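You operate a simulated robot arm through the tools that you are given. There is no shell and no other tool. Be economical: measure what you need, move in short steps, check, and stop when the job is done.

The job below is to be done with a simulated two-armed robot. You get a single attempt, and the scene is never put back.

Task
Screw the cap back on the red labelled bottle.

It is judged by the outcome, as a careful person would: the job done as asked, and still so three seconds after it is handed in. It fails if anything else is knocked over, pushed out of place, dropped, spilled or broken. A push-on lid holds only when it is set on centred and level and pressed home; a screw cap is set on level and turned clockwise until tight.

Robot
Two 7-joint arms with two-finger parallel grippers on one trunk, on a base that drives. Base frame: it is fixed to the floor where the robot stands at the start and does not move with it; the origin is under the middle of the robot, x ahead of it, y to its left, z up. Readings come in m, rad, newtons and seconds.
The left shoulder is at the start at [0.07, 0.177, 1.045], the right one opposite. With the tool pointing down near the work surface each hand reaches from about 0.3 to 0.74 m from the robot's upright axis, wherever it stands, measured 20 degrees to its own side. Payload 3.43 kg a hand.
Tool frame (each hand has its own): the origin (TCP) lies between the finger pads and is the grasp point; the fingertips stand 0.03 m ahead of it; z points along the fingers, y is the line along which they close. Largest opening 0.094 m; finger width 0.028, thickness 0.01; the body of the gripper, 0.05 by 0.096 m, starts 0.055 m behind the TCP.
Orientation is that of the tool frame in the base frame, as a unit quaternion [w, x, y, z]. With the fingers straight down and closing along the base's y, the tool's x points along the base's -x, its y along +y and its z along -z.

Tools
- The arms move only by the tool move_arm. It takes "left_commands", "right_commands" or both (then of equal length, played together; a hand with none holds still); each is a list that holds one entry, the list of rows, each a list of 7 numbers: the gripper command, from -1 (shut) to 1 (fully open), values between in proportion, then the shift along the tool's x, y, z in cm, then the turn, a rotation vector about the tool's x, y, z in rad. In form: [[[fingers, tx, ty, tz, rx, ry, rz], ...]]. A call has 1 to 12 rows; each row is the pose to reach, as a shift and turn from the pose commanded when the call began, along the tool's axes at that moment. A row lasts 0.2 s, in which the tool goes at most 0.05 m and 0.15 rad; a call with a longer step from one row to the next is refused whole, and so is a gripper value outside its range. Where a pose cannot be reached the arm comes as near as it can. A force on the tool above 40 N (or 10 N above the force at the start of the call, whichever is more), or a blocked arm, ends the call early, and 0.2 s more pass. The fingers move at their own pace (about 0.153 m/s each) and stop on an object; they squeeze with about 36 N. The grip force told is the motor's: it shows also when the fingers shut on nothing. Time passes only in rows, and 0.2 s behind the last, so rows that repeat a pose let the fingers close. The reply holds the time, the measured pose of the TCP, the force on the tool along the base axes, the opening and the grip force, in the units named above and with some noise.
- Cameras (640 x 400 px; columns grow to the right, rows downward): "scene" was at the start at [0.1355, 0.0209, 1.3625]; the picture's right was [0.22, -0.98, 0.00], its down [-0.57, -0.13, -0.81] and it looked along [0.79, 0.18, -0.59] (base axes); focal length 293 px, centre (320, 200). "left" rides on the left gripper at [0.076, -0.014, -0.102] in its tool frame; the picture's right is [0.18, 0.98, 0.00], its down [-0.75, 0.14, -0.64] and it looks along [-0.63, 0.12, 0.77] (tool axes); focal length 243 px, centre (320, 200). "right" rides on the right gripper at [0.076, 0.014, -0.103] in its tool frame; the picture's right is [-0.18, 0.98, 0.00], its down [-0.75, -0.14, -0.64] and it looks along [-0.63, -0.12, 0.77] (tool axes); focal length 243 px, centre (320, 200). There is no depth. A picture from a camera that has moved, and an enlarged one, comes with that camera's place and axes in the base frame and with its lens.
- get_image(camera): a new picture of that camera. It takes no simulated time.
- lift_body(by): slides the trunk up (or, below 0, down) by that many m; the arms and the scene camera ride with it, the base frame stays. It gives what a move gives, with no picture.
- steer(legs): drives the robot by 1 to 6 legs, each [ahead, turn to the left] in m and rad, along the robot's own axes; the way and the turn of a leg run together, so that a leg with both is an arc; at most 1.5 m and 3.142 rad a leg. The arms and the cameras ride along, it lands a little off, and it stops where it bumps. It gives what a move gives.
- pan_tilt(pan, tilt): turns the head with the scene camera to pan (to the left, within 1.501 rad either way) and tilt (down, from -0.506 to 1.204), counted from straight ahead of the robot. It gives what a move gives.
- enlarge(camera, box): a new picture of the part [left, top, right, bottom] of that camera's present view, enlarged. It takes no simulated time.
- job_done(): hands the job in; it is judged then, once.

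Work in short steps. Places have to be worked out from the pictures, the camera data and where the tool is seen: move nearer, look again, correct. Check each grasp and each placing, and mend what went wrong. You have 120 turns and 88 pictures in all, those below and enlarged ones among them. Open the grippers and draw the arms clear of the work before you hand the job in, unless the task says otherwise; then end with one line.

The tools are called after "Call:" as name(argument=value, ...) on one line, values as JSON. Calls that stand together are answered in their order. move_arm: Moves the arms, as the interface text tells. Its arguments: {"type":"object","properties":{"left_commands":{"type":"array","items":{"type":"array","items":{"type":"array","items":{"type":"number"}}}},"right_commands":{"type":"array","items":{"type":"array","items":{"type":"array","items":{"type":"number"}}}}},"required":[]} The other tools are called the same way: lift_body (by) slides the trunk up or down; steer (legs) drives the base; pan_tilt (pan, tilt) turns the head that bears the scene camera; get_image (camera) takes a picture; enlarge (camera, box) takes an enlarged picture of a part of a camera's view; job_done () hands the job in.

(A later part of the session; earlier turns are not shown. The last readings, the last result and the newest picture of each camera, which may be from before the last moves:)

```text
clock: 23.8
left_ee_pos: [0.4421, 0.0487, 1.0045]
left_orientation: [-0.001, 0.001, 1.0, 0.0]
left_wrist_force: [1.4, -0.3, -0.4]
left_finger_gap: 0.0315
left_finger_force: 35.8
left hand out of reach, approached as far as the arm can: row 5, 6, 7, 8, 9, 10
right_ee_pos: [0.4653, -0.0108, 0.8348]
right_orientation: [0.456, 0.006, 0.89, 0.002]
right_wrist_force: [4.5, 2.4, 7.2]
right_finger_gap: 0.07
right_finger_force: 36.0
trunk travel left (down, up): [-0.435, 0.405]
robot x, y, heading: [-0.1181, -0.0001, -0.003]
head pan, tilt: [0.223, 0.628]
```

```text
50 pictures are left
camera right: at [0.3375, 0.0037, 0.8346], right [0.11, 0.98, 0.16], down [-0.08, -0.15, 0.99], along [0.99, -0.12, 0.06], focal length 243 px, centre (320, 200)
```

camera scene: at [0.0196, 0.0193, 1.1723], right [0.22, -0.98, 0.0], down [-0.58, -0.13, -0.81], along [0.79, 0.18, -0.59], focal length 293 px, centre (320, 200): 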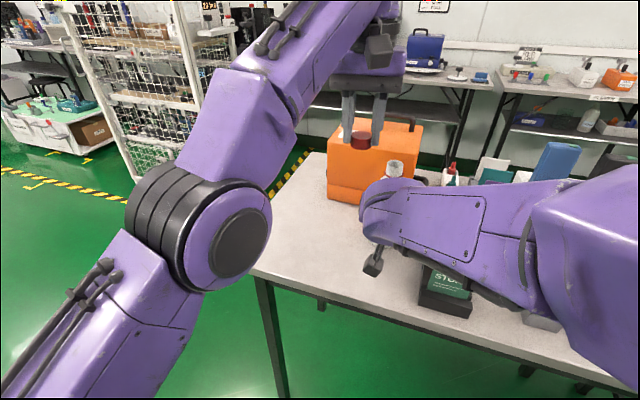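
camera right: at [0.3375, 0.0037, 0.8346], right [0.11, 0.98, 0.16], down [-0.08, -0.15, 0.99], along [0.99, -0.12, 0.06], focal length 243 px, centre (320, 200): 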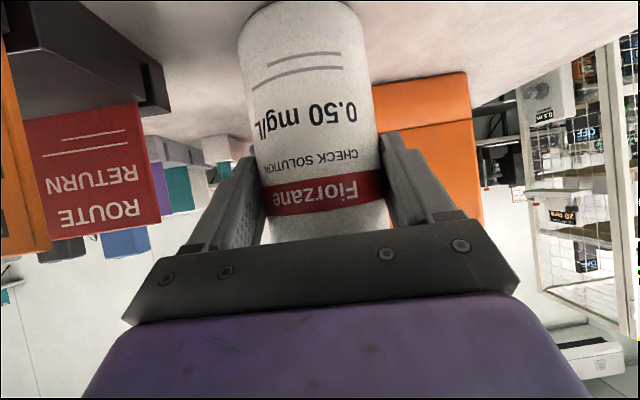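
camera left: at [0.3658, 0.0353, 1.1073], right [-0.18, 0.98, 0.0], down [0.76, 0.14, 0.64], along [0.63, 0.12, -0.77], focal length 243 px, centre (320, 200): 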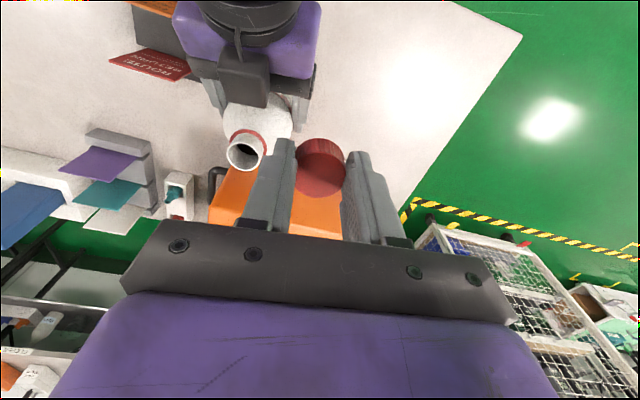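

One row step was too long; same plan with evenly spaced steps.

Call:
move_arm(left_commands=[[[-1, 2, 4, 0, 0, 0, 0], [-1, 4.2, 8, 0, 0, 0, 0], [-1, 6.4, 12, 0, 0, 0, 0], [-1, 8.6, 16, 0, 0, 0, 0], [-1, 10.6, 20, 0, 0, 0, 0], [-1, 12.5, 23, 0, 0, 0, 0], [-1, 12.5, 23, 0, 0, 0, 0], [-1, 12.5, 23, 0, 0, 0, 0], [-1, 12.5, 23, 0, 0, 0, 0], [-1, 12.5, 23, 0, 0, 0, 0], [-1, 12.5, 23, 0, 0, 0, 0], [-1, 12.5, 23, 0, 0, 0, 0]]], right_commands=[[[-1, 0, 0, 0, 0, 0, 0], [-1, 0, 0, 0, 0, 0, 0], [-1, 0, 0, 0, 0, 0, 0], [-1, 0, 0, 0, 0, 0, 0], [-1, 0, 0, 0, 0, 0, 0], [0.4, 0, 0, 0, 0, 0, 0], [1, 0, 0, 0, 0, 0, 0], [1, 0, 0, 0, 0, 0, 0], [1, 1.4, 0, -3.1, 0, 0, 0], [1, 2.8, 0, -6.2, 0, 0, 0], [1, 4.2, 0, -9.3, 0, 0, 0], [1, 4.2, 0, -9.3, 0, 0, 0]]])

Call:
get_image(camera="right")

```text
clock: 26.4
left_ee_pos: [0.3148, 0.279, 1.0042]
left_orientation: [0.0, 0.002, 1.0, 0.0]
left_wrist_force: [-0.1, 0.6, 0.3]
left_finger_gap: 0.0312
left_finger_force: 35.4
right_ee_pos: [0.3622, -0.0087, 0.8533]
right_orientation: [0.455, 0.001, 0.89, -0.001]
right_wrist_force: [0.3, 0.8, -0.1]
right_finger_gap: 0.0941
right_finger_force: 0.1
trunk travel left (down, up): [-0.435, 0.405]
robot x, y, heading: [-0.1186, -0.001, -0.003]
head pan, tilt: [0.223, 0.628]
```

```text
49 pictures are left
camera right: at [0.2336, 0.0054, 0.852], right [0.11, 0.98, 0.15], down [-0.08, -0.14, 0.99], along [0.99, -0.12, 0.06], focal length 243 px, centre (320, 200)
```

right: 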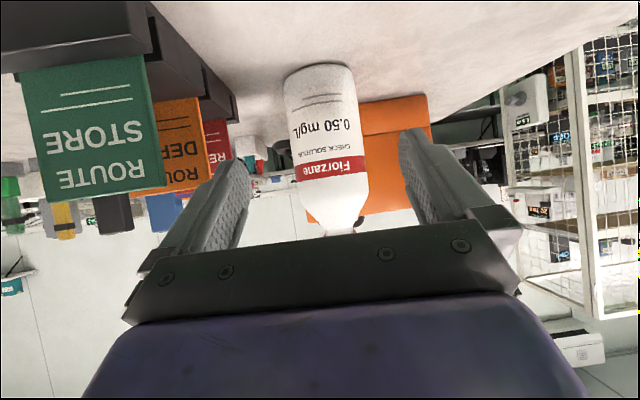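

Released cleanly, bottle standing and still aligned with the open fingers (y ≈ -0.008). I drive 8 cm forward, which slides the open fingers around the bottle partway.

Call:
steer(legs=[[0.08, 0]])

Call:
get_image(camera="right")

Call:
get_image(camera="scene")

```text
clock: 27.5
left_ee_pos: [0.3963, 0.2793, 1.0037]
left_orientation: [-0.001, 0.0, 1.0, 0.0]
left_wrist_force: [0.2, 1.4, 0.1]
left_finger_gap: 0.0312
left_finger_force: 35.4
right_ee_pos: [0.4424, -0.0091, 0.854]
right_orientation: [0.455, 0.001, 0.891, -0.001]
right_wrist_force: [0.6, 1.1, 0.4]
right_finger_gap: 0.0939
right_finger_force: 0.0
trunk travel left (down, up): [-0.435, 0.405]
robot x, y, heading: [-0.0395, -0.0037, -0.002]
head pan, tilt: [0.223, 0.628]
```

```text
48 pictures are left
camera right: at [0.3142, 0.0052, 0.8517], right [0.11, 0.98, 0.15], down [-0.08, -0.14, 0.99], along [0.99, -0.12, 0.06], focal length 243 px, centre (320, 200)
```

right: 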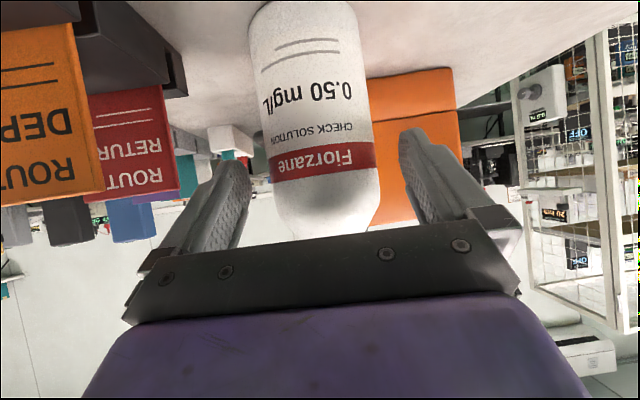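

```text
47 pictures are left
camera scene: at [0.0965, 0.0209, 1.1724], right [0.22, -0.98, 0.0], down [-0.57, -0.13, -0.81], along [0.79, 0.18, -0.59], focal length 293 px, centre (320, 200)
```

scene: 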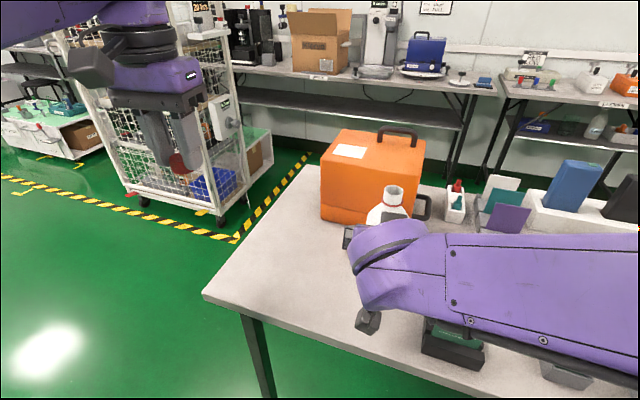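

Fingers straddle the bottle cleanly. The forearm is near the cards, so I keep the height, go 2 cm further ahead and close.

Call:
move_arm(right_commands=[[[1, -0.5, 0, 0.9, 0, 0, 0], [1, -0.9, 0, 1.7, 0, 0, 0], [0.8, -0.9, 0, 1.7, 0, 0, 0], [0.65, -0.9, 0, 1.7, 0, 0, 0], [0.55, -0.9, 0, 1.7, 0, 0, 0], [0.4, -0.9, 0, 1.7, 0, 0, 0], [-1, -0.9, 0, 1.7, 0, 0, 0], [-1, -0.9, 0, 1.7, 0, 0, 0]]])

Call:
get_image(camera="right")

Call:
get_image(camera="scene")

```text
clock: 29.3
left_ee_pos: [0.3945, 0.2797, 1.003]
left_orientation: [0.0, 0.001, 1.0, 0.0]
left_wrist_force: [-0.5, 0.5, -0.2]
left_finger_gap: 0.0312
left_finger_force: 36.2
right_ee_pos: [0.4608, -0.0088, 0.8501]
right_orientation: [0.455, 0.0, 0.89, -0.001]
right_wrist_force: [-0.1, -0.3, 0.5]
right_finger_gap: 0.0697
right_finger_force: 35.8
trunk travel left (down, up): [-0.435, 0.405]
robot x, y, heading: [-0.0436, -0.0006, -0.001]
head pan, tilt: [0.223, 0.628]
```

```text
46 pictures are left
camera right: at [0.3324, 0.0052, 0.849], right [0.11, 0.98, 0.15], down [-0.08, -0.14, 0.99], along [0.99, -0.12, 0.06], focal length 243 px, centre (320, 200)
```

right: 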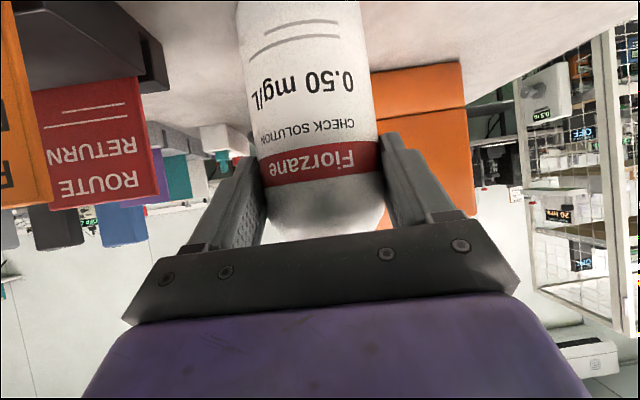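

```text
45 pictures are left
camera scene: at [0.0953, 0.0208, 1.1725], right [0.22, -0.98, 0.0], down [-0.57, -0.13, -0.81], along [0.79, 0.18, -0.59], focal length 293 px, centre (320, 200)
```

scene: 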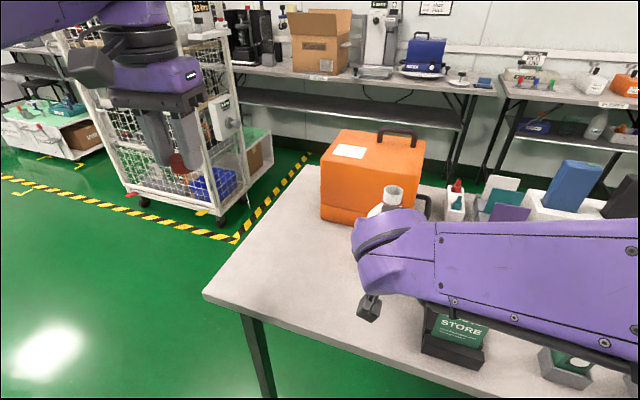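

Bottle is gripped again (70 mm, 36 N), with clearance over the cards. I bring the cap toward the mouth, stopping short to look.

Call:
move_arm(left_commands=[[[-1, -1, -3, -1, 0, 0, 0], [-1, -2.6, -7, -2, 0, 0, 0], [-1, -4.2, -11, -2, 0, 0, 0], [-1, -5.6, -15, -2, 0, 0, 0], [-1, -7, -19, -2, 0, 0, 0], [-1, -8, -22.5, -2, 0, 0, 0], [-1, -8, -22.5, -2, 0, 0, 0]]])

Call:
get_image(camera="left")

Call:
get_image(camera="scene")

```text
clock: 30.9
left_ee_pos: [0.4743, 0.055, 1.0243]
left_orientation: [0.0, 0.0, 1.0, 0.0]
left_wrist_force: [-0.2, 0.0, -0.4]
left_finger_gap: 0.0313
left_finger_force: 36.0
right_ee_pos: [0.4612, -0.008, 0.8504]
right_orientation: [0.455, 0.001, 0.891, -0.001]
right_wrist_force: [0.5, -0.8, 1.3]
right_finger_gap: 0.0695
right_finger_force: 35.9
trunk travel left (down, up): [-0.435, 0.405]
robot x, y, heading: [-0.0404, -0.0031, 0.002]
head pan, tilt: [0.223, 0.628]
```

```text
44 pictures are left
camera left: at [0.3974, 0.042, 1.1285], right [-0.18, 0.98, 0.0], down [0.75, 0.14, 0.64], along [0.63, 0.12, -0.77], focal length 243 px, centre (320, 200)
```

left: 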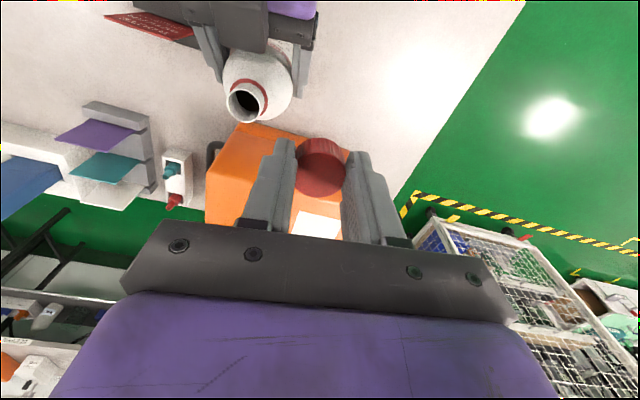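

```text
43 pictures are left
camera scene: at [0.0953, 0.021, 1.1725], right [0.22, -0.98, 0.0], down [-0.57, -0.13, -0.81], along [0.79, 0.18, -0.59], focal length 293 px, centre (320, 200)
```

scene: 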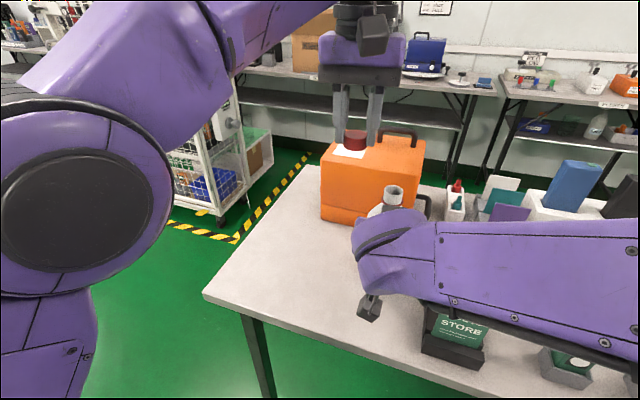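

Reach is fine now. I zoom both cameras on cap and mouth to get precise relative positions.

Call:
enlarge(camera="left", box=[200, 60, 360, 160])

Call:
enlarge(camera="left", box=[240, 110, 400, 210])

Call:
enlarge(camera="scene", box=[310, 120, 470, 220])

```text
4.00 times, centred on (280, 110) of left
camera zoom: at [0.3974, 0.042, 1.1285], right [-0.18, 0.98, 0.0], down [0.75, 0.14, 0.64], along [0.63, 0.12, -0.77], focal length 970 px, centre (480, 560)
```

zoom: 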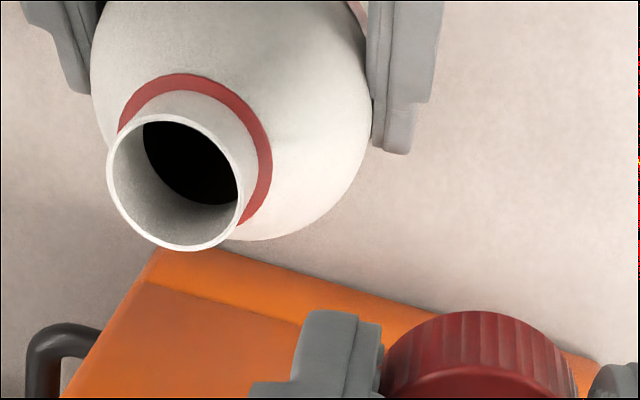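

```text
4.00 times, centred on (320, 160) of left
camera zoom: at [0.3974, 0.042, 1.1285], right [-0.18, 0.98, 0.0], down [0.75, 0.14, 0.64], along [0.63, 0.12, -0.77], focal length 970 px, centre (320, 360)
```

zoom: 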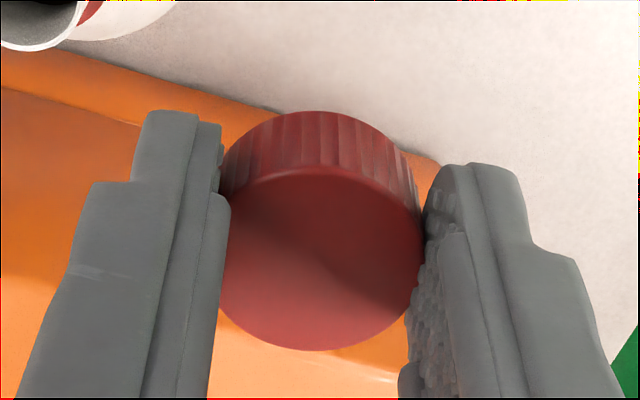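

```text
4.00 times, centred on (390, 170) of scene
camera zoom: at [0.0953, 0.021, 1.1725], right [0.22, -0.98, 0.0], down [-0.57, -0.13, -0.81], along [0.79, 0.18, -0.59], focal length 1172 px, centre (40, 320)
```

zoom: 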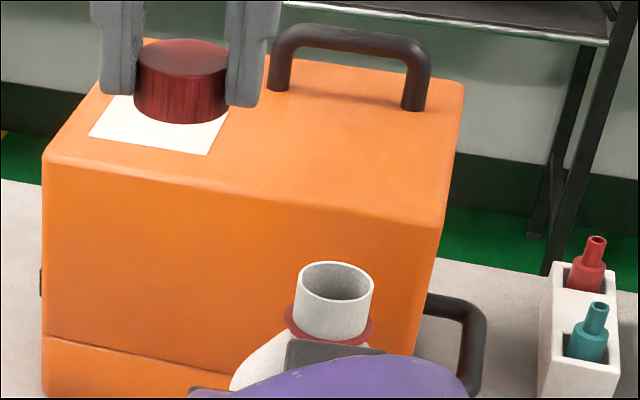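

Both cameras agree: the cap must move about (-0.003, -0.065) to sit over the mouth; the cap centre sits ~5 mm ahead of the TCP. I move over it, still 2.5 cm above the rim.

Call:
move_arm(left_commands=[[[-1, 0.2, -3.3, 0, 0, 0, 0], [-1, 0.3, -6.53, 0, 0, 0, 0], [-1, 0.3, -6.53, 2, 0, 0, 0], [-1, 0.3, -6.53, 3.9, 0, 0, 0], [-1, 0.3, -6.53, 3.9, 0, 0, 0]]])

Call:
enlarge(camera="left", box=[240, 110, 400, 210])

Call:
enlarge(camera="scene", box=[310, 120, 470, 220])

```text
clock: 32.1
left_ee_pos: [0.4716, -0.0105, 0.9846]
left_orientation: [0.0, 0.001, 1.0, 0.001]
left_wrist_force: [0.6, -0.2, -0.7]
left_finger_gap: 0.0314
left_finger_force: 35.9
right_ee_pos: [0.4599, -0.0078, 0.8504]
right_orientation: [0.456, 0.0, 0.89, -0.001]
right_wrist_force: [-1.6, 0.4, 1.3]
right_finger_gap: 0.0692
right_finger_force: 35.4
trunk travel left (down, up): [-0.435, 0.405]
robot x, y, heading: [-0.0406, -0.0007, -0.003]
head pan, tilt: [0.223, 0.628]
```

```text
4.00 times, centred on (320, 160) of left
camera zoom: at [0.3947, -0.024, 1.0885], right [-0.18, 0.98, 0.0], down [0.75, 0.14, 0.64], along [0.63, 0.12, -0.77], focal length 970 px, centre (320, 360)
```

zoom: 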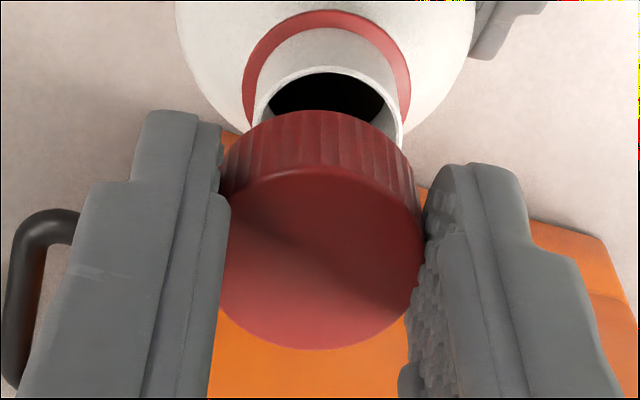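

```text
4.00 times, centred on (390, 170) of scene
camera zoom: at [0.095, 0.0208, 1.1726], right [0.22, -0.98, 0.0], down [-0.57, -0.13, -0.81], along [0.79, 0.18, -0.59], focal length 1172 px, centre (40, 320)
```

zoom: 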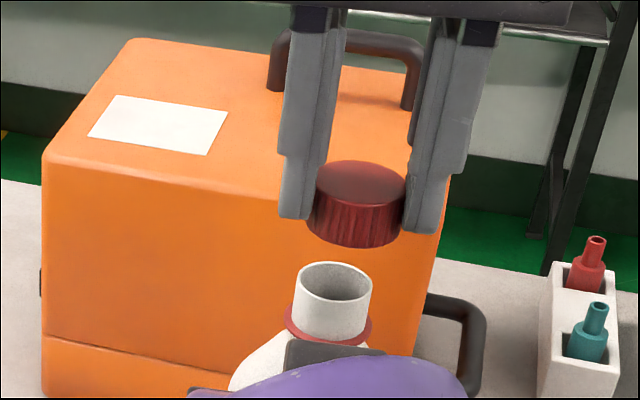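

Left camera puts the cap within 1–2 mm of the mouth axis, scene suggests shifting ~+3 mm in y. I apply +2 mm y, -1 mm x, and lower to just above the rim.

Call:
move_arm(left_commands=[[[-1, 0.1, 0.2, 1, 0, 0, 0], [-1, 0.1, 0.2, 1.9, 0, 0, 0], [-1, 0.1, 0.2, 1.9, 0, 0, 0]]])

Call:
enlarge(camera="left", box=[240, 110, 400, 210])

Call:
enlarge(camera="scene", box=[350, 150, 446, 210])

```text
clock: 32.9
left_ee_pos: [0.4695, -0.0081, 0.9643]
left_orientation: [0.0, 0.0, 1.0, 0.001]
left_wrist_force: [-0.5, -0.3, 0.5]
left_finger_gap: 0.0313
left_finger_force: 36.0
right_ee_pos: [0.4597, -0.0087, 0.8511]
right_orientation: [0.456, 0.001, 0.89, 0.0]
right_wrist_force: [-1.6, 0.4, 1.1]
right_finger_gap: 0.0693
right_finger_force: 35.9
trunk travel left (down, up): [-0.435, 0.405]
robot x, y, heading: [-0.0398, -0.0017, -0.002]
head pan, tilt: [0.223, 0.628]
```

```text
4.00 times, centred on (320, 160) of left
camera zoom: at [0.3938, -0.0212, 1.0697], right [-0.18, 0.98, 0.0], down [0.75, 0.14, 0.64], along [0.63, 0.12, -0.77], focal length 970 px, centre (320, 360)
```

zoom: 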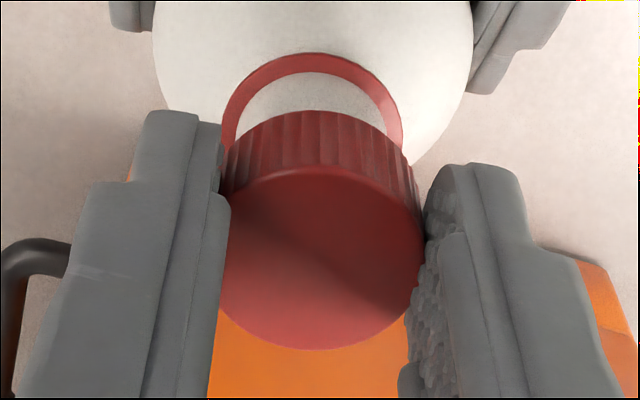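

```text
6.67 times, centred on (398, 180) of scene
camera zoom: at [0.095, 0.0208, 1.1726], right [0.22, -0.98, 0.0], down [-0.57, -0.13, -0.81], along [0.79, 0.18, -0.59], focal length 1953 px, centre (-200, 333)
```

zoom: 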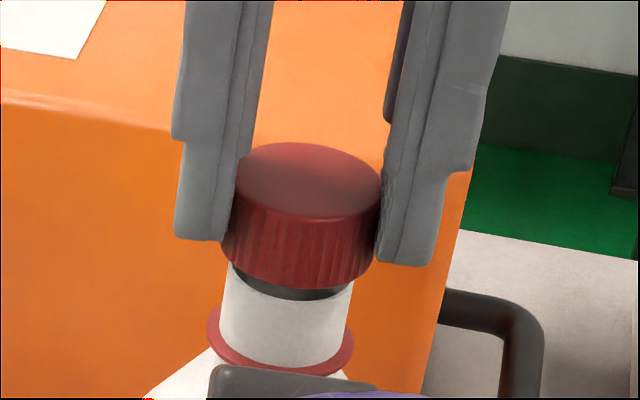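

Well aligned: in both views the cap's axis matches the neck within about 1 mm. I lower in small steps to seat it on the rim and read the force.

Call:
move_arm(left_commands=[[[-1, 0, -0.06, 0.3, 0, 0, 0], [-1, 0, -0.06, 0.5, 0, 0, 0], [-1, 0, -0.06, 0.7, 0, 0, 0]]])

Call:
enlarge(camera="scene", box=[350, 150, 446, 210])

```text
clock: 33.7
left_ee_pos: [0.4713, -0.0091, 0.9595]
left_orientation: [0.0, -0.001, 1.0, 0.0]
left_wrist_force: [0.3, 0.2, -0.2]
left_finger_gap: 0.0311
left_finger_force: 35.5
right_ee_pos: [0.4592, -0.009, 0.8511]
right_orientation: [0.455, 0.0, 0.89, 0.0]
right_wrist_force: [-0.3, 1.2, 0.5]
right_finger_gap: 0.0692
right_finger_force: 35.9
trunk travel left (down, up): [-0.435, 0.405]
robot x, y, heading: [-0.0407, 0.0003, 0.004]
head pan, tilt: [0.223, 0.628]
```

```text
6.67 times, centred on (398, 180) of scene
camera zoom: at [0.095, 0.0208, 1.1726], right [0.22, -0.98, 0.0], down [-0.57, -0.13, -0.81], along [0.79, 0.18, -0.59], focal length 1953 px, centre (-200, 333)
```

zoom: 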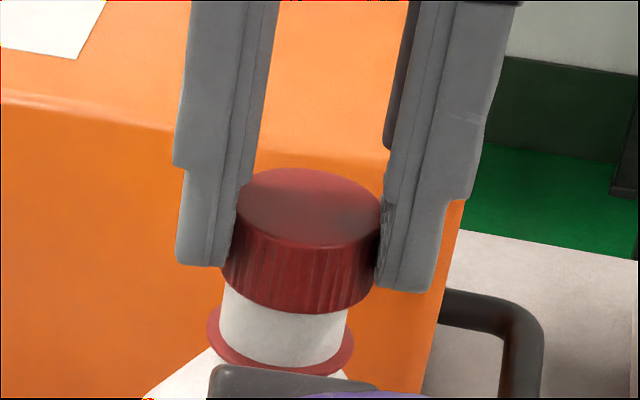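

No contact yet; the rim is now hidden in the cap's skirt. I continue down in 2–3 mm steps.

Call:
move_arm(left_commands=[[[-1, 0, 0, 0.2, 0, 0, 0], [-1, 0, 0, 0.4, 0, 0, 0], [-1, 0, 0, 0.5, 0, 0, 0], [-1, 0, 0, 0.5, 0, 0, 0]]])

Call:
enlarge(camera="scene", box=[350, 150, 446, 210])

```text
clock: 34.7
left_ee_pos: [0.4687, -0.0091, 0.957]
left_orientation: [0.004, 0.0, 1.0, -0.001]
left_wrist_force: [1.3, -2.3, 37.6]
left_finger_gap: 0.0309
left_finger_force: 36.2
right_ee_pos: [0.4583, -0.0085, 0.8513]
right_orientation: [0.456, 0.001, 0.89, -0.002]
right_wrist_force: [5.2, 1.0, -3.2]
right_finger_gap: 0.0686
right_finger_force: 36.3
trunk travel left (down, up): [-0.435, 0.405]
robot x, y, heading: [-0.0414, -0.0005, 0.002]
head pan, tilt: [0.223, 0.628]
```

```text
6.67 times, centred on (398, 180) of scene
camera zoom: at [0.093, 0.0208, 1.1732], right [0.22, -0.98, 0.0], down [-0.57, -0.13, -0.81], along [0.79, 0.18, -0.59], focal length 1953 px, centre (-200, 333)
```

zoom: 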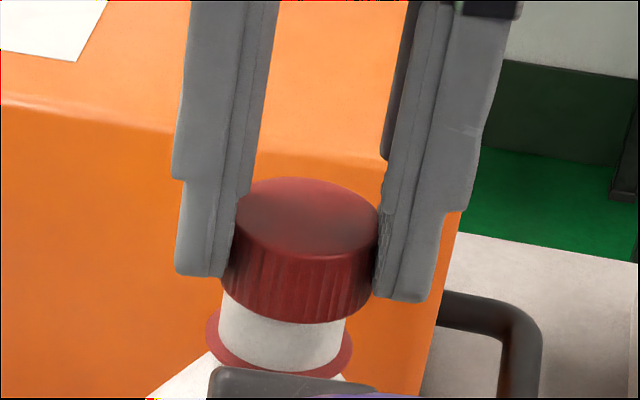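

Contact on the rim at z ≈ 0.957 (38 N). I ease the push to a light load, then start turning clockwise about the cap's axis, following down slightly.

Call:
move_arm(left_commands=[[[-1, 0, 0, -0.15, 0, 0, 0], [-1, 0.01, 0.076, -0.15, 0, 0, 0.15], [-1, 0.007, 0.152, -0.15, 0, 0, 0.3], [-1, -0.006, 0.228, -0.14, 0, 0, 0.45], [-1, -0.03, 0.3, -0.13, 0, 0, 0.6], [-1, -0.066, 0.368, -0.12, 0, 0, 0.75]]])

Call:
enlarge(camera="scene", box=[350, 150, 446, 210])

Call:
get_image(camera="left")

```text
clock: 36.1
left_ee_pos: [0.4682, -0.004, 0.9575]
left_orientation: [0.002, 0.367, 0.93, 0.004]
left_wrist_force: [17.8, 23.4, 24.8]
left_finger_gap: 0.0308
left_finger_force: 35.7
right_ee_pos: [0.4581, -0.01, 0.8521]
right_orientation: [0.457, 0.001, 0.89, 0.0]
right_wrist_force: [-22.9, -24.4, 4.0]
right_finger_gap: 0.0686
right_finger_force: 35.7
trunk travel left (down, up): [-0.435, 0.405]
robot x, y, heading: [-0.0398, -0.0027, -0.001]
head pan, tilt: [0.223, 0.628]
```

```text
6.67 times, centred on (398, 180) of scene
camera zoom: at [0.0914, 0.0206, 1.1731], right [0.22, -0.98, 0.0], down [-0.57, -0.13, -0.81], along [0.79, 0.18, -0.59], focal length 1953 px, centre (-200, 333)
```

zoom: 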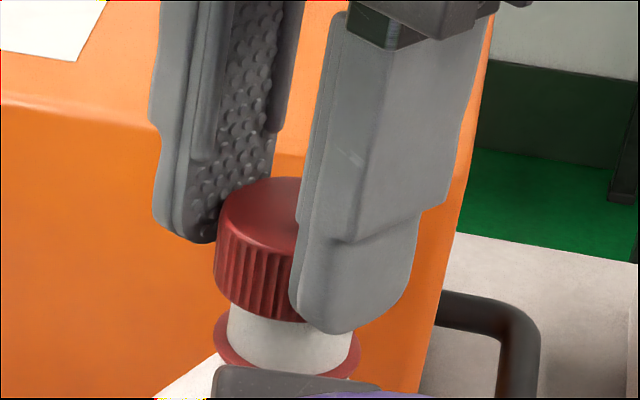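

```text
32 pictures are left
camera left: at [0.4017, 0.0382, 1.0609], right [0.54, 0.84, 0.01], down [0.64, -0.41, 0.64], along [0.55, -0.34, -0.77], focal length 243 px, centre (320, 200)
```

left: 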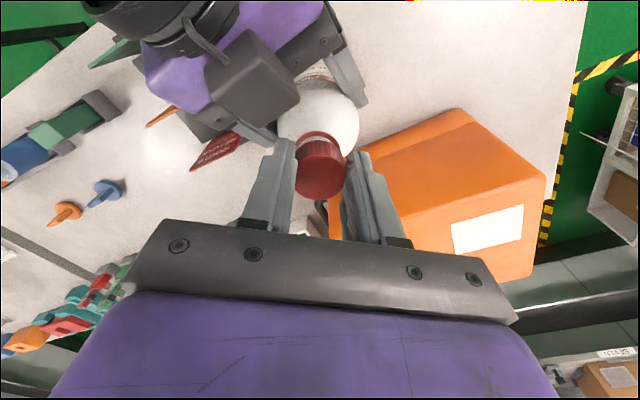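

The lateral load (~29 N) shows I was pivoting slightly off axis. I open just enough to let go of the cap (it rests on the neck) and read where the hand springs to.

Call:
move_arm(left_commands=[[[-0.1, 0, 0, 0, 0, 0, 0], [-0.1, 0, 0, 0, 0, 0, 0]]])

Call:
enlarge(camera="left", box=[240, 110, 400, 210])

Call:
enlarge(camera="scene", box=[350, 150, 446, 210])

```text
clock: 36.7
left_ee_pos: [0.4689, -0.0078, 0.9533]
left_orientation: [-0.002, 0.368, 0.93, -0.001]
left_wrist_force: [5.2, -14.7, -9.4]
left_finger_gap: 0.0467
left_finger_force: 4.6
right_ee_pos: [0.4589, -0.0072, 0.8526]
right_orientation: [0.458, -0.002, 0.889, 0.001]
right_wrist_force: [-9.3, 16.8, 16.7]
right_finger_gap: 0.0684
right_finger_force: 35.9
trunk travel left (down, up): [-0.435, 0.405]
robot x, y, heading: [-0.0433, 0.0053, 0.002]
head pan, tilt: [0.223, 0.628]
```

```text
4.00 times, centred on (320, 160) of left
camera zoom: at [0.4032, 0.0358, 1.0576], right [0.54, 0.84, 0.0], down [0.65, -0.41, 0.64], along [0.54, -0.35, -0.77], focal length 970 px, centre (320, 360)
```

zoom: 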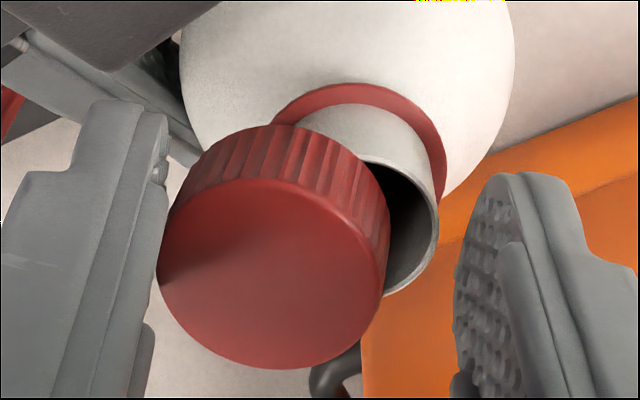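

```text
6.67 times, centred on (398, 180) of scene
camera zoom: at [0.0939, 0.0208, 1.1725], right [0.22, -0.98, 0.0], down [-0.57, -0.13, -0.81], along [0.79, 0.18, -0.59], focal length 1953 px, centre (-200, 333)
```

zoom: 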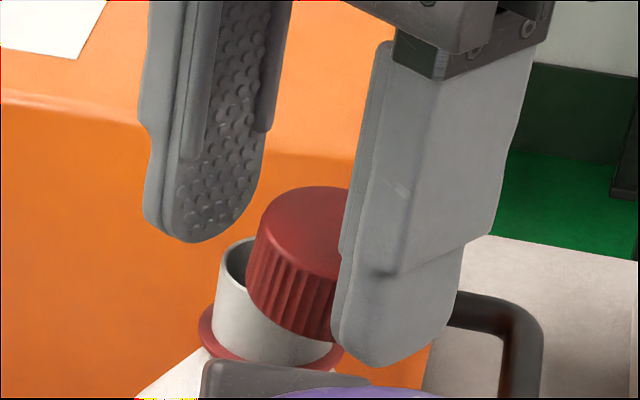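

On release the cap sprang off-centre and is leaning on the rim against one finger. It is still between the pads, so I close again at once; the flat pads should square it up.

Call:
move_arm(left_commands=[[[-0.3, 0, 0, 0, 0, 0, 0], [-1, 0, 0, 0, 0, 0, 0], [-1, 0, 0, 0, 0, 0, 0]]])

Call:
enlarge(camera="left", box=[240, 110, 400, 210])

Call:
enlarge(camera="scene", box=[350, 150, 446, 210])

```text
clock: 37.5
left_ee_pos: [0.4703, -0.0059, 0.9564]
left_orientation: [0.0, 0.367, 0.93, 0.0]
left_wrist_force: [-0.9, 0.0, 0.6]
left_finger_gap: 0.0311
left_finger_force: 35.8
right_ee_pos: [0.4606, -0.0094, 0.8524]
right_orientation: [0.458, 0.0, 0.889, 0.0]
right_wrist_force: [5.5, -0.2, 19.7]
right_finger_gap: 0.0681
right_finger_force: 35.5
trunk travel left (down, up): [-0.435, 0.405]
robot x, y, heading: [-0.04, -0.0022, 0.001]
head pan, tilt: [0.223, 0.628]
```

```text
4.00 times, centred on (320, 160) of left
camera zoom: at [0.4034, 0.0375, 1.0599], right [0.54, 0.84, 0.0], down [0.65, -0.41, 0.64], along [0.54, -0.34, -0.77], focal length 970 px, centre (320, 360)
```

zoom: 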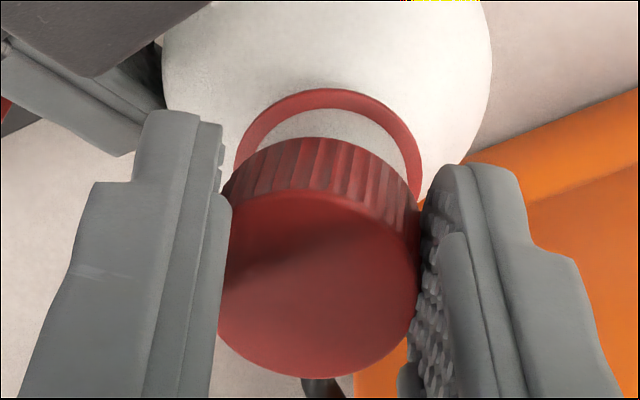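

```text
6.67 times, centred on (398, 180) of scene
camera zoom: at [0.0938, 0.0207, 1.1729], right [0.22, -0.98, 0.0], down [-0.57, -0.13, -0.81], along [0.79, 0.18, -0.59], focal length 1953 px, centre (-200, 333)
```

zoom: 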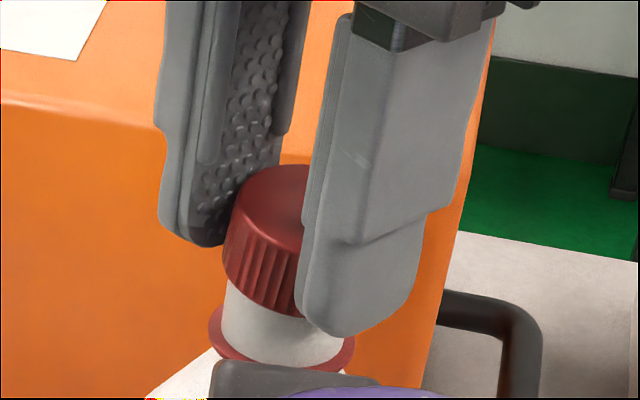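

Recovered: the cap is level, back over the neck with its skirt around the rim, and the hand force is ~0. It sits ~10 mm off the pad centre though, so I open by only 2 mm per side, slide the hand 1 cm to centre on it and 4 mm lower, and close again.

Call:
move_arm(left_commands=[[[-0.25, 0, 0, 0, 0, 0, 0], [-0.25, 0, 0, 0, 0, 0, 0], [-0.25, -0.4, 0, 0.1, 0, 0, 0], [-0.25, -0.8, 0, 0.3, 0, 0, 0], [-0.25, -1.0, 0, 0.4, 0, 0, 0], [-0.25, -1.0, 0, 0.4, 0, 0, 0]]])

Call:
enlarge(camera="left", box=[240, 110, 400, 210])

```text
clock: 38.9
left_ee_pos: [0.4767, -0.0133, 0.9519]
left_orientation: [0.001, 0.366, 0.93, 0.001]
left_wrist_force: [1.1, 2.2, -0.1]
left_finger_gap: 0.0366
left_finger_force: 2.0
right_ee_pos: [0.4591, -0.0083, 0.8518]
right_orientation: [0.458, 0.001, 0.889, -0.001]
right_wrist_force: [4.8, -4.8, 26.2]
right_finger_gap: 0.0682
right_finger_force: 36.0
trunk travel left (down, up): [-0.435, 0.405]
robot x, y, heading: [-0.0407, 0.0038, -0.002]
head pan, tilt: [0.223, 0.628]
```

```text
4.00 times, centred on (320, 160) of left
camera zoom: at [0.4098, 0.0296, 1.0559], right [0.54, 0.84, 0.0], down [0.65, -0.41, 0.64], along [0.54, -0.34, -0.77], focal length 970 px, centre (320, 360)
```

zoom: 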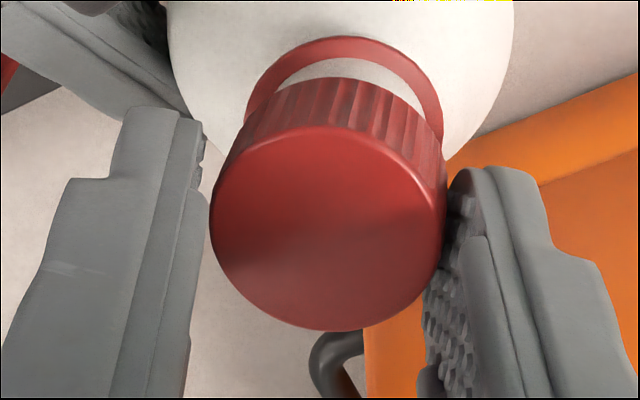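

Call:
enlarge(camera="scene", box=[350, 150, 446, 210])

```text
6.67 times, centred on (398, 180) of scene
camera zoom: at [0.093, 0.0204, 1.1729], right [0.22, -0.98, 0.0], down [-0.57, -0.13, -0.81], along [0.79, 0.18, -0.59], focal length 1953 px, centre (-200, 333)
```

zoom: 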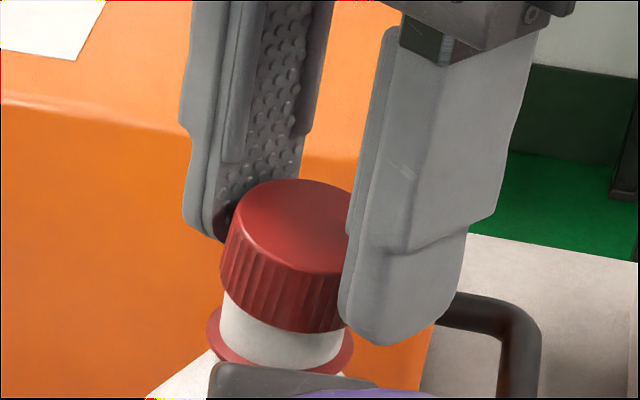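

The cap leans slightly toward one side; closing on it centred should level it. I close and look again.

Call:
move_arm(left_commands=[[[-1, 0, 0, 0, 0, 0, 0], [-1, 0, 0, 0, 0, 0, 0]]])

Call:
enlarge(camera="left", box=[240, 110, 400, 210])

Call:
enlarge(camera="scene", box=[350, 150, 446, 210])

```text
clock: 39.5
left_ee_pos: [0.4757, -0.0115, 0.9524]
left_orientation: [0.001, 0.366, 0.931, 0.002]
left_wrist_force: [8.8, 9.8, -2.6]
left_finger_gap: 0.0317
left_finger_force: 36.1
right_ee_pos: [0.4594, -0.009, 0.852]
right_orientation: [0.458, 0.001, 0.889, 0.0]
right_wrist_force: [-6.6, -10.8, 28.8]
right_finger_gap: 0.0684
right_finger_force: 36.3
trunk travel left (down, up): [-0.435, 0.405]
robot x, y, heading: [-0.0368, 0.0008, -0.003]
head pan, tilt: [0.223, 0.628]
```

```text
4.00 times, centred on (320, 160) of left
camera zoom: at [0.4097, 0.0304, 1.0561], right [0.54, 0.84, 0.0], down [0.65, -0.41, 0.64], along [0.54, -0.34, -0.77], focal length 970 px, centre (320, 360)
```

zoom: 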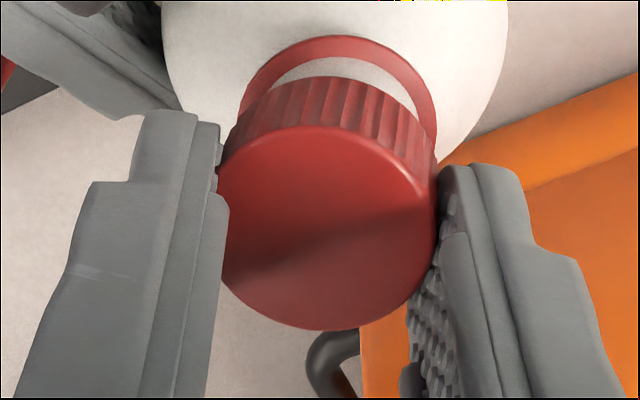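

```text
6.67 times, centred on (398, 180) of scene
camera zoom: at [0.0926, 0.0206, 1.1729], right [0.22, -0.98, 0.0], down [-0.57, -0.13, -0.81], along [0.79, 0.18, -0.59], focal length 1953 px, centre (-200, 333)
```

zoom: 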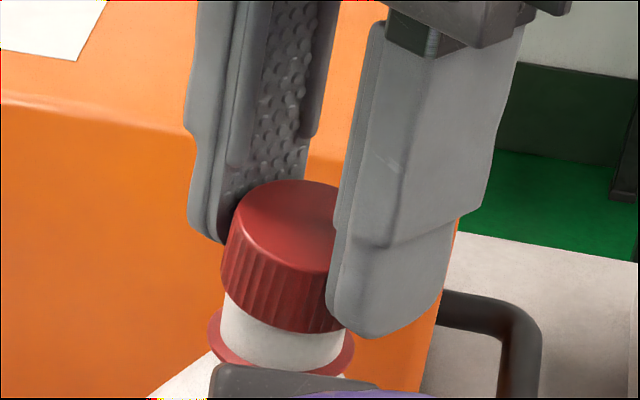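

The cap is gripped but tilted about 8°, so I won't force it. I lift it off, turn the hand back square and carry it to the free table spot at (0.475, 0.145) to set it flat and regrasp it centred.

Call:
move_arm(left_commands=[[[-1, 0, 0, -1.5, 0, 0, 0], [-1, 0, 0, -4.5, 0, 0, 0], [-1, 2.1, 2.3, -5, 0, 0, -0.15], [-1, 4.3, 4.6, -5, 0, 0, -0.3], [-1, 6.4, 6.9, -5, 0, 0, -0.45], [-1, 8.6, 9.2, -5, 0, 0, -0.6], [-1, 10.7, 11.5, -4, 0, 0, -0.75], [-1, 10.7, 11.5, 0, 0, 0, -0.75], [-1, 10.7, 11.5, 4.5, 0, 0, -0.75], [-1, 10.7, 11.5, 9, 0, 0, -0.75], [-1, 10.7, 11.5, 12.5, 0, 0, -0.75], [-1, 10.7, 11.5, 12.5, 0, 0, -0.75]]])

Call:
get_image(camera="scene")

```text
clock: 42.1
left_ee_pos: [0.4761, 0.1413, 0.8272]
left_orientation: [0.001, 0.0, 1.0, 0.0]
left_wrist_force: [1.0, -0.1, -0.4]
left_finger_gap: 0.0311
left_finger_force: 35.6
right_ee_pos: [0.4594, -0.0084, 0.851]
right_orientation: [0.456, 0.0, 0.89, 0.0]
right_wrist_force: [-1.1, -0.2, 21.4]
right_finger_gap: 0.0683
right_finger_force: 35.8
trunk travel left (down, up): [-0.435, 0.405]
robot x, y, heading: [-0.0385, -0.0024, -0.001]
head pan, tilt: [0.223, 0.628]
```

```text
23 pictures are left
camera scene: at [0.0927, 0.0208, 1.1729], right [0.22, -0.98, 0.0], down [-0.57, -0.13, -0.81], along [0.79, 0.18, -0.59], focal length 293 px, centre (320, 200)
```

scene: 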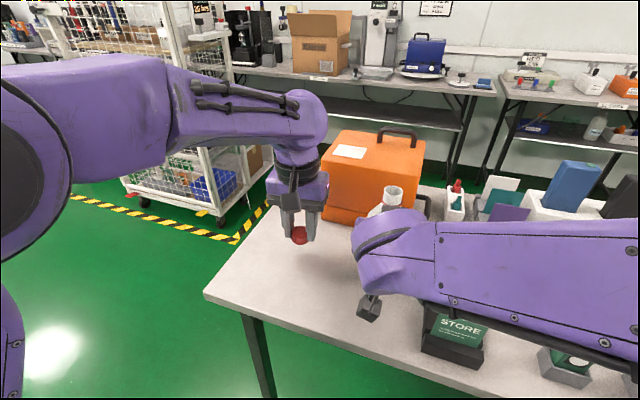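

I lower to the table and open to let the cap settle flat, then measure its centre from the left camera.

Call:
move_arm(left_commands=[[[-1, 0, 0, 2.5, 0, 0, 0], [-1, 0, 0, 4.1, 0, 0, 0], [-1, 0, 0, 4.1, 0, 0, 0], [-0.2, 0, 0, 4.1, 0, 0, 0], [0.3, 0, 0, 4.1, 0, 0, 0], [0.3, 0, 0, 4.1, 0, 0, 0]]])

Call:
enlarge(camera="left", box=[240, 110, 400, 210])

```text
clock: 43.5
left_ee_pos: [0.4776, 0.1443, 0.7861]
left_orientation: [0.001, 0.0, 1.0, 0.0]
left_wrist_force: [-0.5, 0.1, 0.0]
left_finger_gap: 0.0611
left_finger_force: 0.0
right_ee_pos: [0.4593, -0.0082, 0.852]
right_orientation: [0.457, 0.0, 0.889, 0.0]
right_wrist_force: [-0.4, 0.2, 18.8]
right_finger_gap: 0.0683
right_finger_force: 36.2
trunk travel left (down, up): [-0.435, 0.405]
robot x, y, heading: [-0.0408, -0.001, 0.002]
head pan, tilt: [0.223, 0.628]
```

```text
4.00 times, centred on (320, 160) of left
camera zoom: at [0.401, 0.1308, 0.8902], right [-0.18, 0.98, 0.0], down [0.75, 0.14, 0.64], along [0.63, 0.12, -0.77], focal length 970 px, centre (320, 360)
```

zoom: 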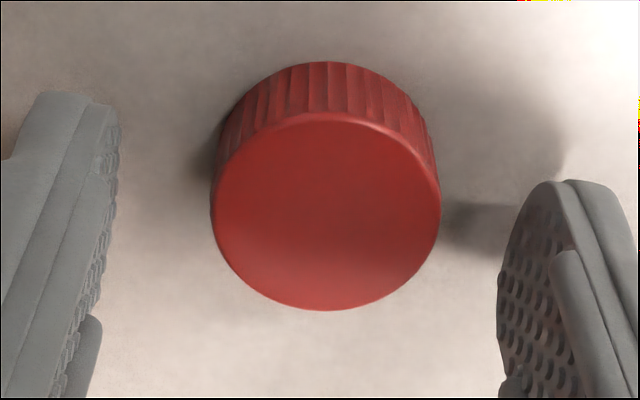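

The cap lies flat now. Corrected measurements (cap ⌀ 33.5 mm) show it 4 mm toward tool +x, and that my earlier placement was ~2.5 mm short in x. I centre on it, close, and lift clear.

Call:
move_arm(left_commands=[[[0.3, 0.2, 0, 0, 0, 0, 0], [0.3, 0.4, 0, 0, 0, 0, 0], [0, 0.4, 0, 0, 0, 0, 0], [-0.3, 0.4, 0, 0, 0, 0, 0], [-1, 0.4, 0, 0, 0, 0, 0], [-1, 0.4, 0, 0, 0, 0, 0]]])

Call:
enlarge(camera="left", box=[240, 110, 400, 210])

```text
clock: 44.9
left_ee_pos: [0.4735, 0.144, 0.7855]
left_orientation: [0.0, -0.001, 1.0, -0.001]
left_wrist_force: [-1.0, 0.5, 0.5]
left_finger_gap: 0.0312
left_finger_force: 35.7
right_ee_pos: [0.4583, -0.0095, 0.8521]
right_orientation: [0.456, 0.0, 0.89, 0.0]
right_wrist_force: [-1.0, -0.1, 17.4]
right_finger_gap: 0.0681
right_finger_force: 35.7
trunk travel left (down, up): [-0.435, 0.405]
robot x, y, heading: [-0.0389, -0.0011, 0.0]
head pan, tilt: [0.223, 0.628]
```

```text
4.00 times, centred on (320, 160) of left
camera zoom: at [0.3966, 0.1309, 0.8905], right [-0.18, 0.98, 0.0], down [0.75, 0.14, 0.64], along [0.63, 0.12, -0.77], focal length 970 px, centre (320, 360)
```

zoom: 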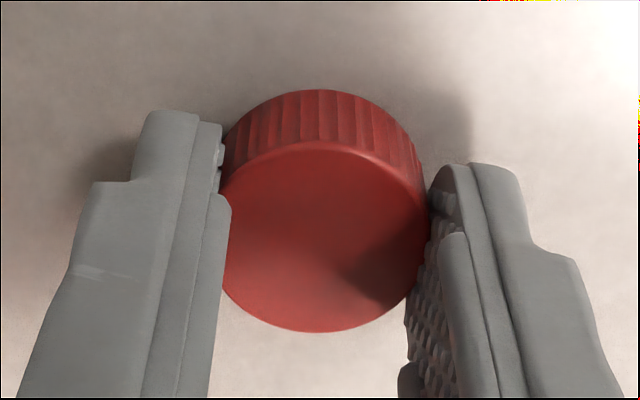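

Cap centred in the grip to ~1 mm. I lift it, carry it over the mouth and pre-turn the hand 1.2 rad counter-clockwise so the first clockwise stroke is long.

Call:
move_arm(left_commands=[[[-1, 0, 0, -4.5, 0, 0, 0], [-1, 0, 0, -9, 0, 0, 0], [-1, 0, 0, -13.5, 0, 0, 0], [-1, 0, 0, -18, 0, 0, 0], [-1, 0, 0, -20.5, 0, 0, -0.15], [-1, -0.1, -4, -20.5, 0, 0, -0.3], [-1, -0.2, -8, -20.5, 0, 0, -0.45], [-1, -0.3, -12, -20.5, 0, 0, -0.6], [-1, -0.35, -15.17, -20.5, 0, 0, -0.75], [-1, -0.35, -15.17, -20.5, 0, 0, -0.9], [-1, -0.35, -15.17, -20.2, 0, 0, -1.05], [-1, -0.35, -15.17, -20, 0, 0, -1.2]]])

Call:
get_image(camera="left")

Call:
enlarge(camera="scene", box=[310, 120, 470, 220])

```text
clock: 47.5
left_ee_pos: [0.479, 0.0001, 0.9934]
left_orientation: [-0.002, -0.571, 0.821, -0.008]
left_wrist_force: [0.2, -0.4, 0.2]
left_finger_gap: 0.0312
left_finger_force: 35.3
right_ee_pos: [0.4595, -0.0085, 0.8508]
right_orientation: [0.457, 0.0, 0.89, 0.0]
right_wrist_force: [-1.2, 1.6, 17.3]
right_finger_gap: 0.0683
right_finger_force: 35.9
trunk travel left (down, up): [-0.435, 0.405]
robot x, y, heading: [-0.0401, 0.0018, 0.001]
head pan, tilt: [0.223, 0.628]
```

```text
20 pictures are left
camera left: at [0.4645, -0.0729, 1.0981], right [-0.99, 0.17, -0.01], down [0.13, 0.77, 0.63], along [0.11, 0.62, -0.78], focal length 243 px, centre (320, 200)
```

left: 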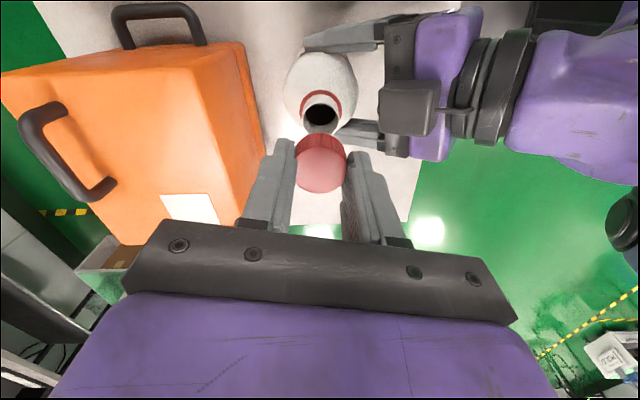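

```text
4.00 times, centred on (390, 170) of scene
camera zoom: at [0.0932, 0.0208, 1.1728], right [0.22, -0.98, 0.0], down [-0.57, -0.13, -0.81], along [0.79, 0.18, -0.59], focal length 1172 px, centre (40, 320)
```

zoom: 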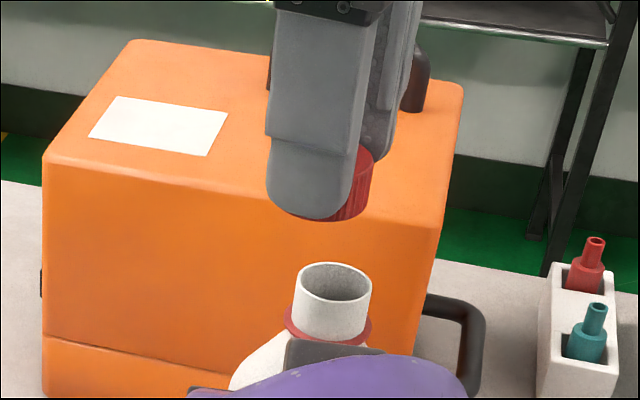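

It hasn't settled (y and z a bit off). I hold two rows and read again.

Call:
move_arm(left_commands=[[[-1, 0, 0, 0, 0, 0, 0], [-1, 0, 0, 0, 0, 0, 0]]])

```text
clock: 48.1
left_ee_pos: [0.4793, -0.0003, 0.992]
left_orientation: [-0.005, -0.57, 0.822, -0.008]
left_wrist_force: [-0.1, 0.1, -0.1]
left_finger_gap: 0.031
left_finger_force: 35.7
right_ee_pos: [0.4593, -0.0082, 0.8514]
right_orientation: [0.456, -0.001, 0.89, 0.001]
right_wrist_force: [0.8, -0.1, 17.1]
right_finger_gap: 0.0682
right_finger_force: 36.0
trunk travel left (down, up): [-0.435, 0.405]
robot x, y, heading: [-0.0364, 0.0014, -0.001]
head pan, tilt: [0.223, 0.628]
```

It is at a joint limit at this turn. I rotate back 0.35 rad clockwise and check the pose becomes exact.

Call:
move_arm(left_commands=[[[-1, 0, 0, 0, 0, 0, 0.15], [-1, 0, 0, 0, 0, 0, 0.3], [-1, 0, 0, 0, 0, 0, 0.35], [-1, 0, 0, 0, 0, 0, 0.35]]])

```text
clock: 49.1
left_ee_pos: [0.4761, -0.0073, 0.9866]
left_orientation: [0.001, -0.411, 0.912, -0.001]
left_wrist_force: [0.2, -0.3, 0.1]
left_finger_gap: 0.0311
left_finger_force: 35.1
right_ee_pos: [0.4597, -0.0093, 0.85]
right_orientation: [0.456, 0.0, 0.89, 0.0]
right_wrist_force: [0.3, 0.2, 17.0]
right_finger_gap: 0.068
right_finger_force: 35.8
trunk travel left (down, up): [-0.435, 0.405]
robot x, y, heading: [-0.0398, -0.0011, -0.003]
head pan, tilt: [0.223, 0.628]
```

Exact now (turn −0.85 rad, level). I check the alignment of cap to mouth from both cameras.

Call:
enlarge(camera="left", box=[240, 110, 400, 210])

Call:
enlarge(camera="scene", box=[350, 150, 446, 210])

```text
4.00 times, centred on (320, 160) of left
camera zoom: at [0.4355, -0.0723, 1.0909], right [-0.86, 0.51, 0.0], down [0.39, 0.66, 0.64], along [0.33, 0.55, -0.77], focal length 970 px, centre (320, 360)
```

zoom: 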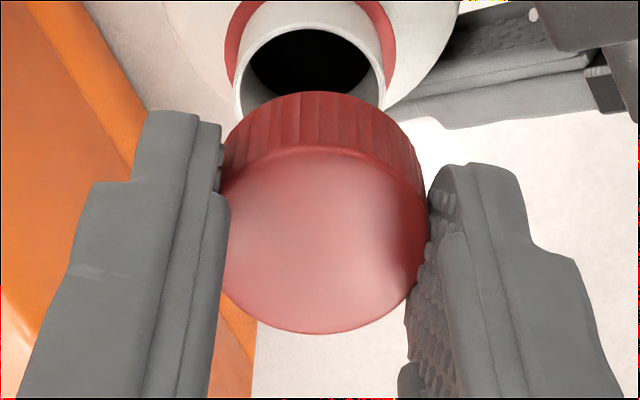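

```text
6.67 times, centred on (398, 180) of scene
camera zoom: at [0.0932, 0.0208, 1.1728], right [0.22, -0.98, 0.0], down [-0.57, -0.13, -0.81], along [0.79, 0.18, -0.59], focal length 1953 px, centre (-200, 333)
```

zoom: 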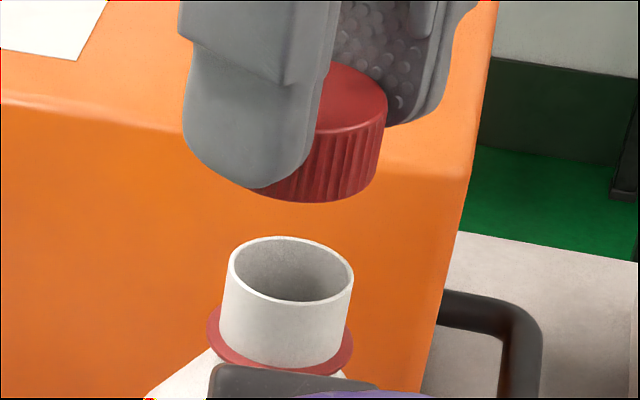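

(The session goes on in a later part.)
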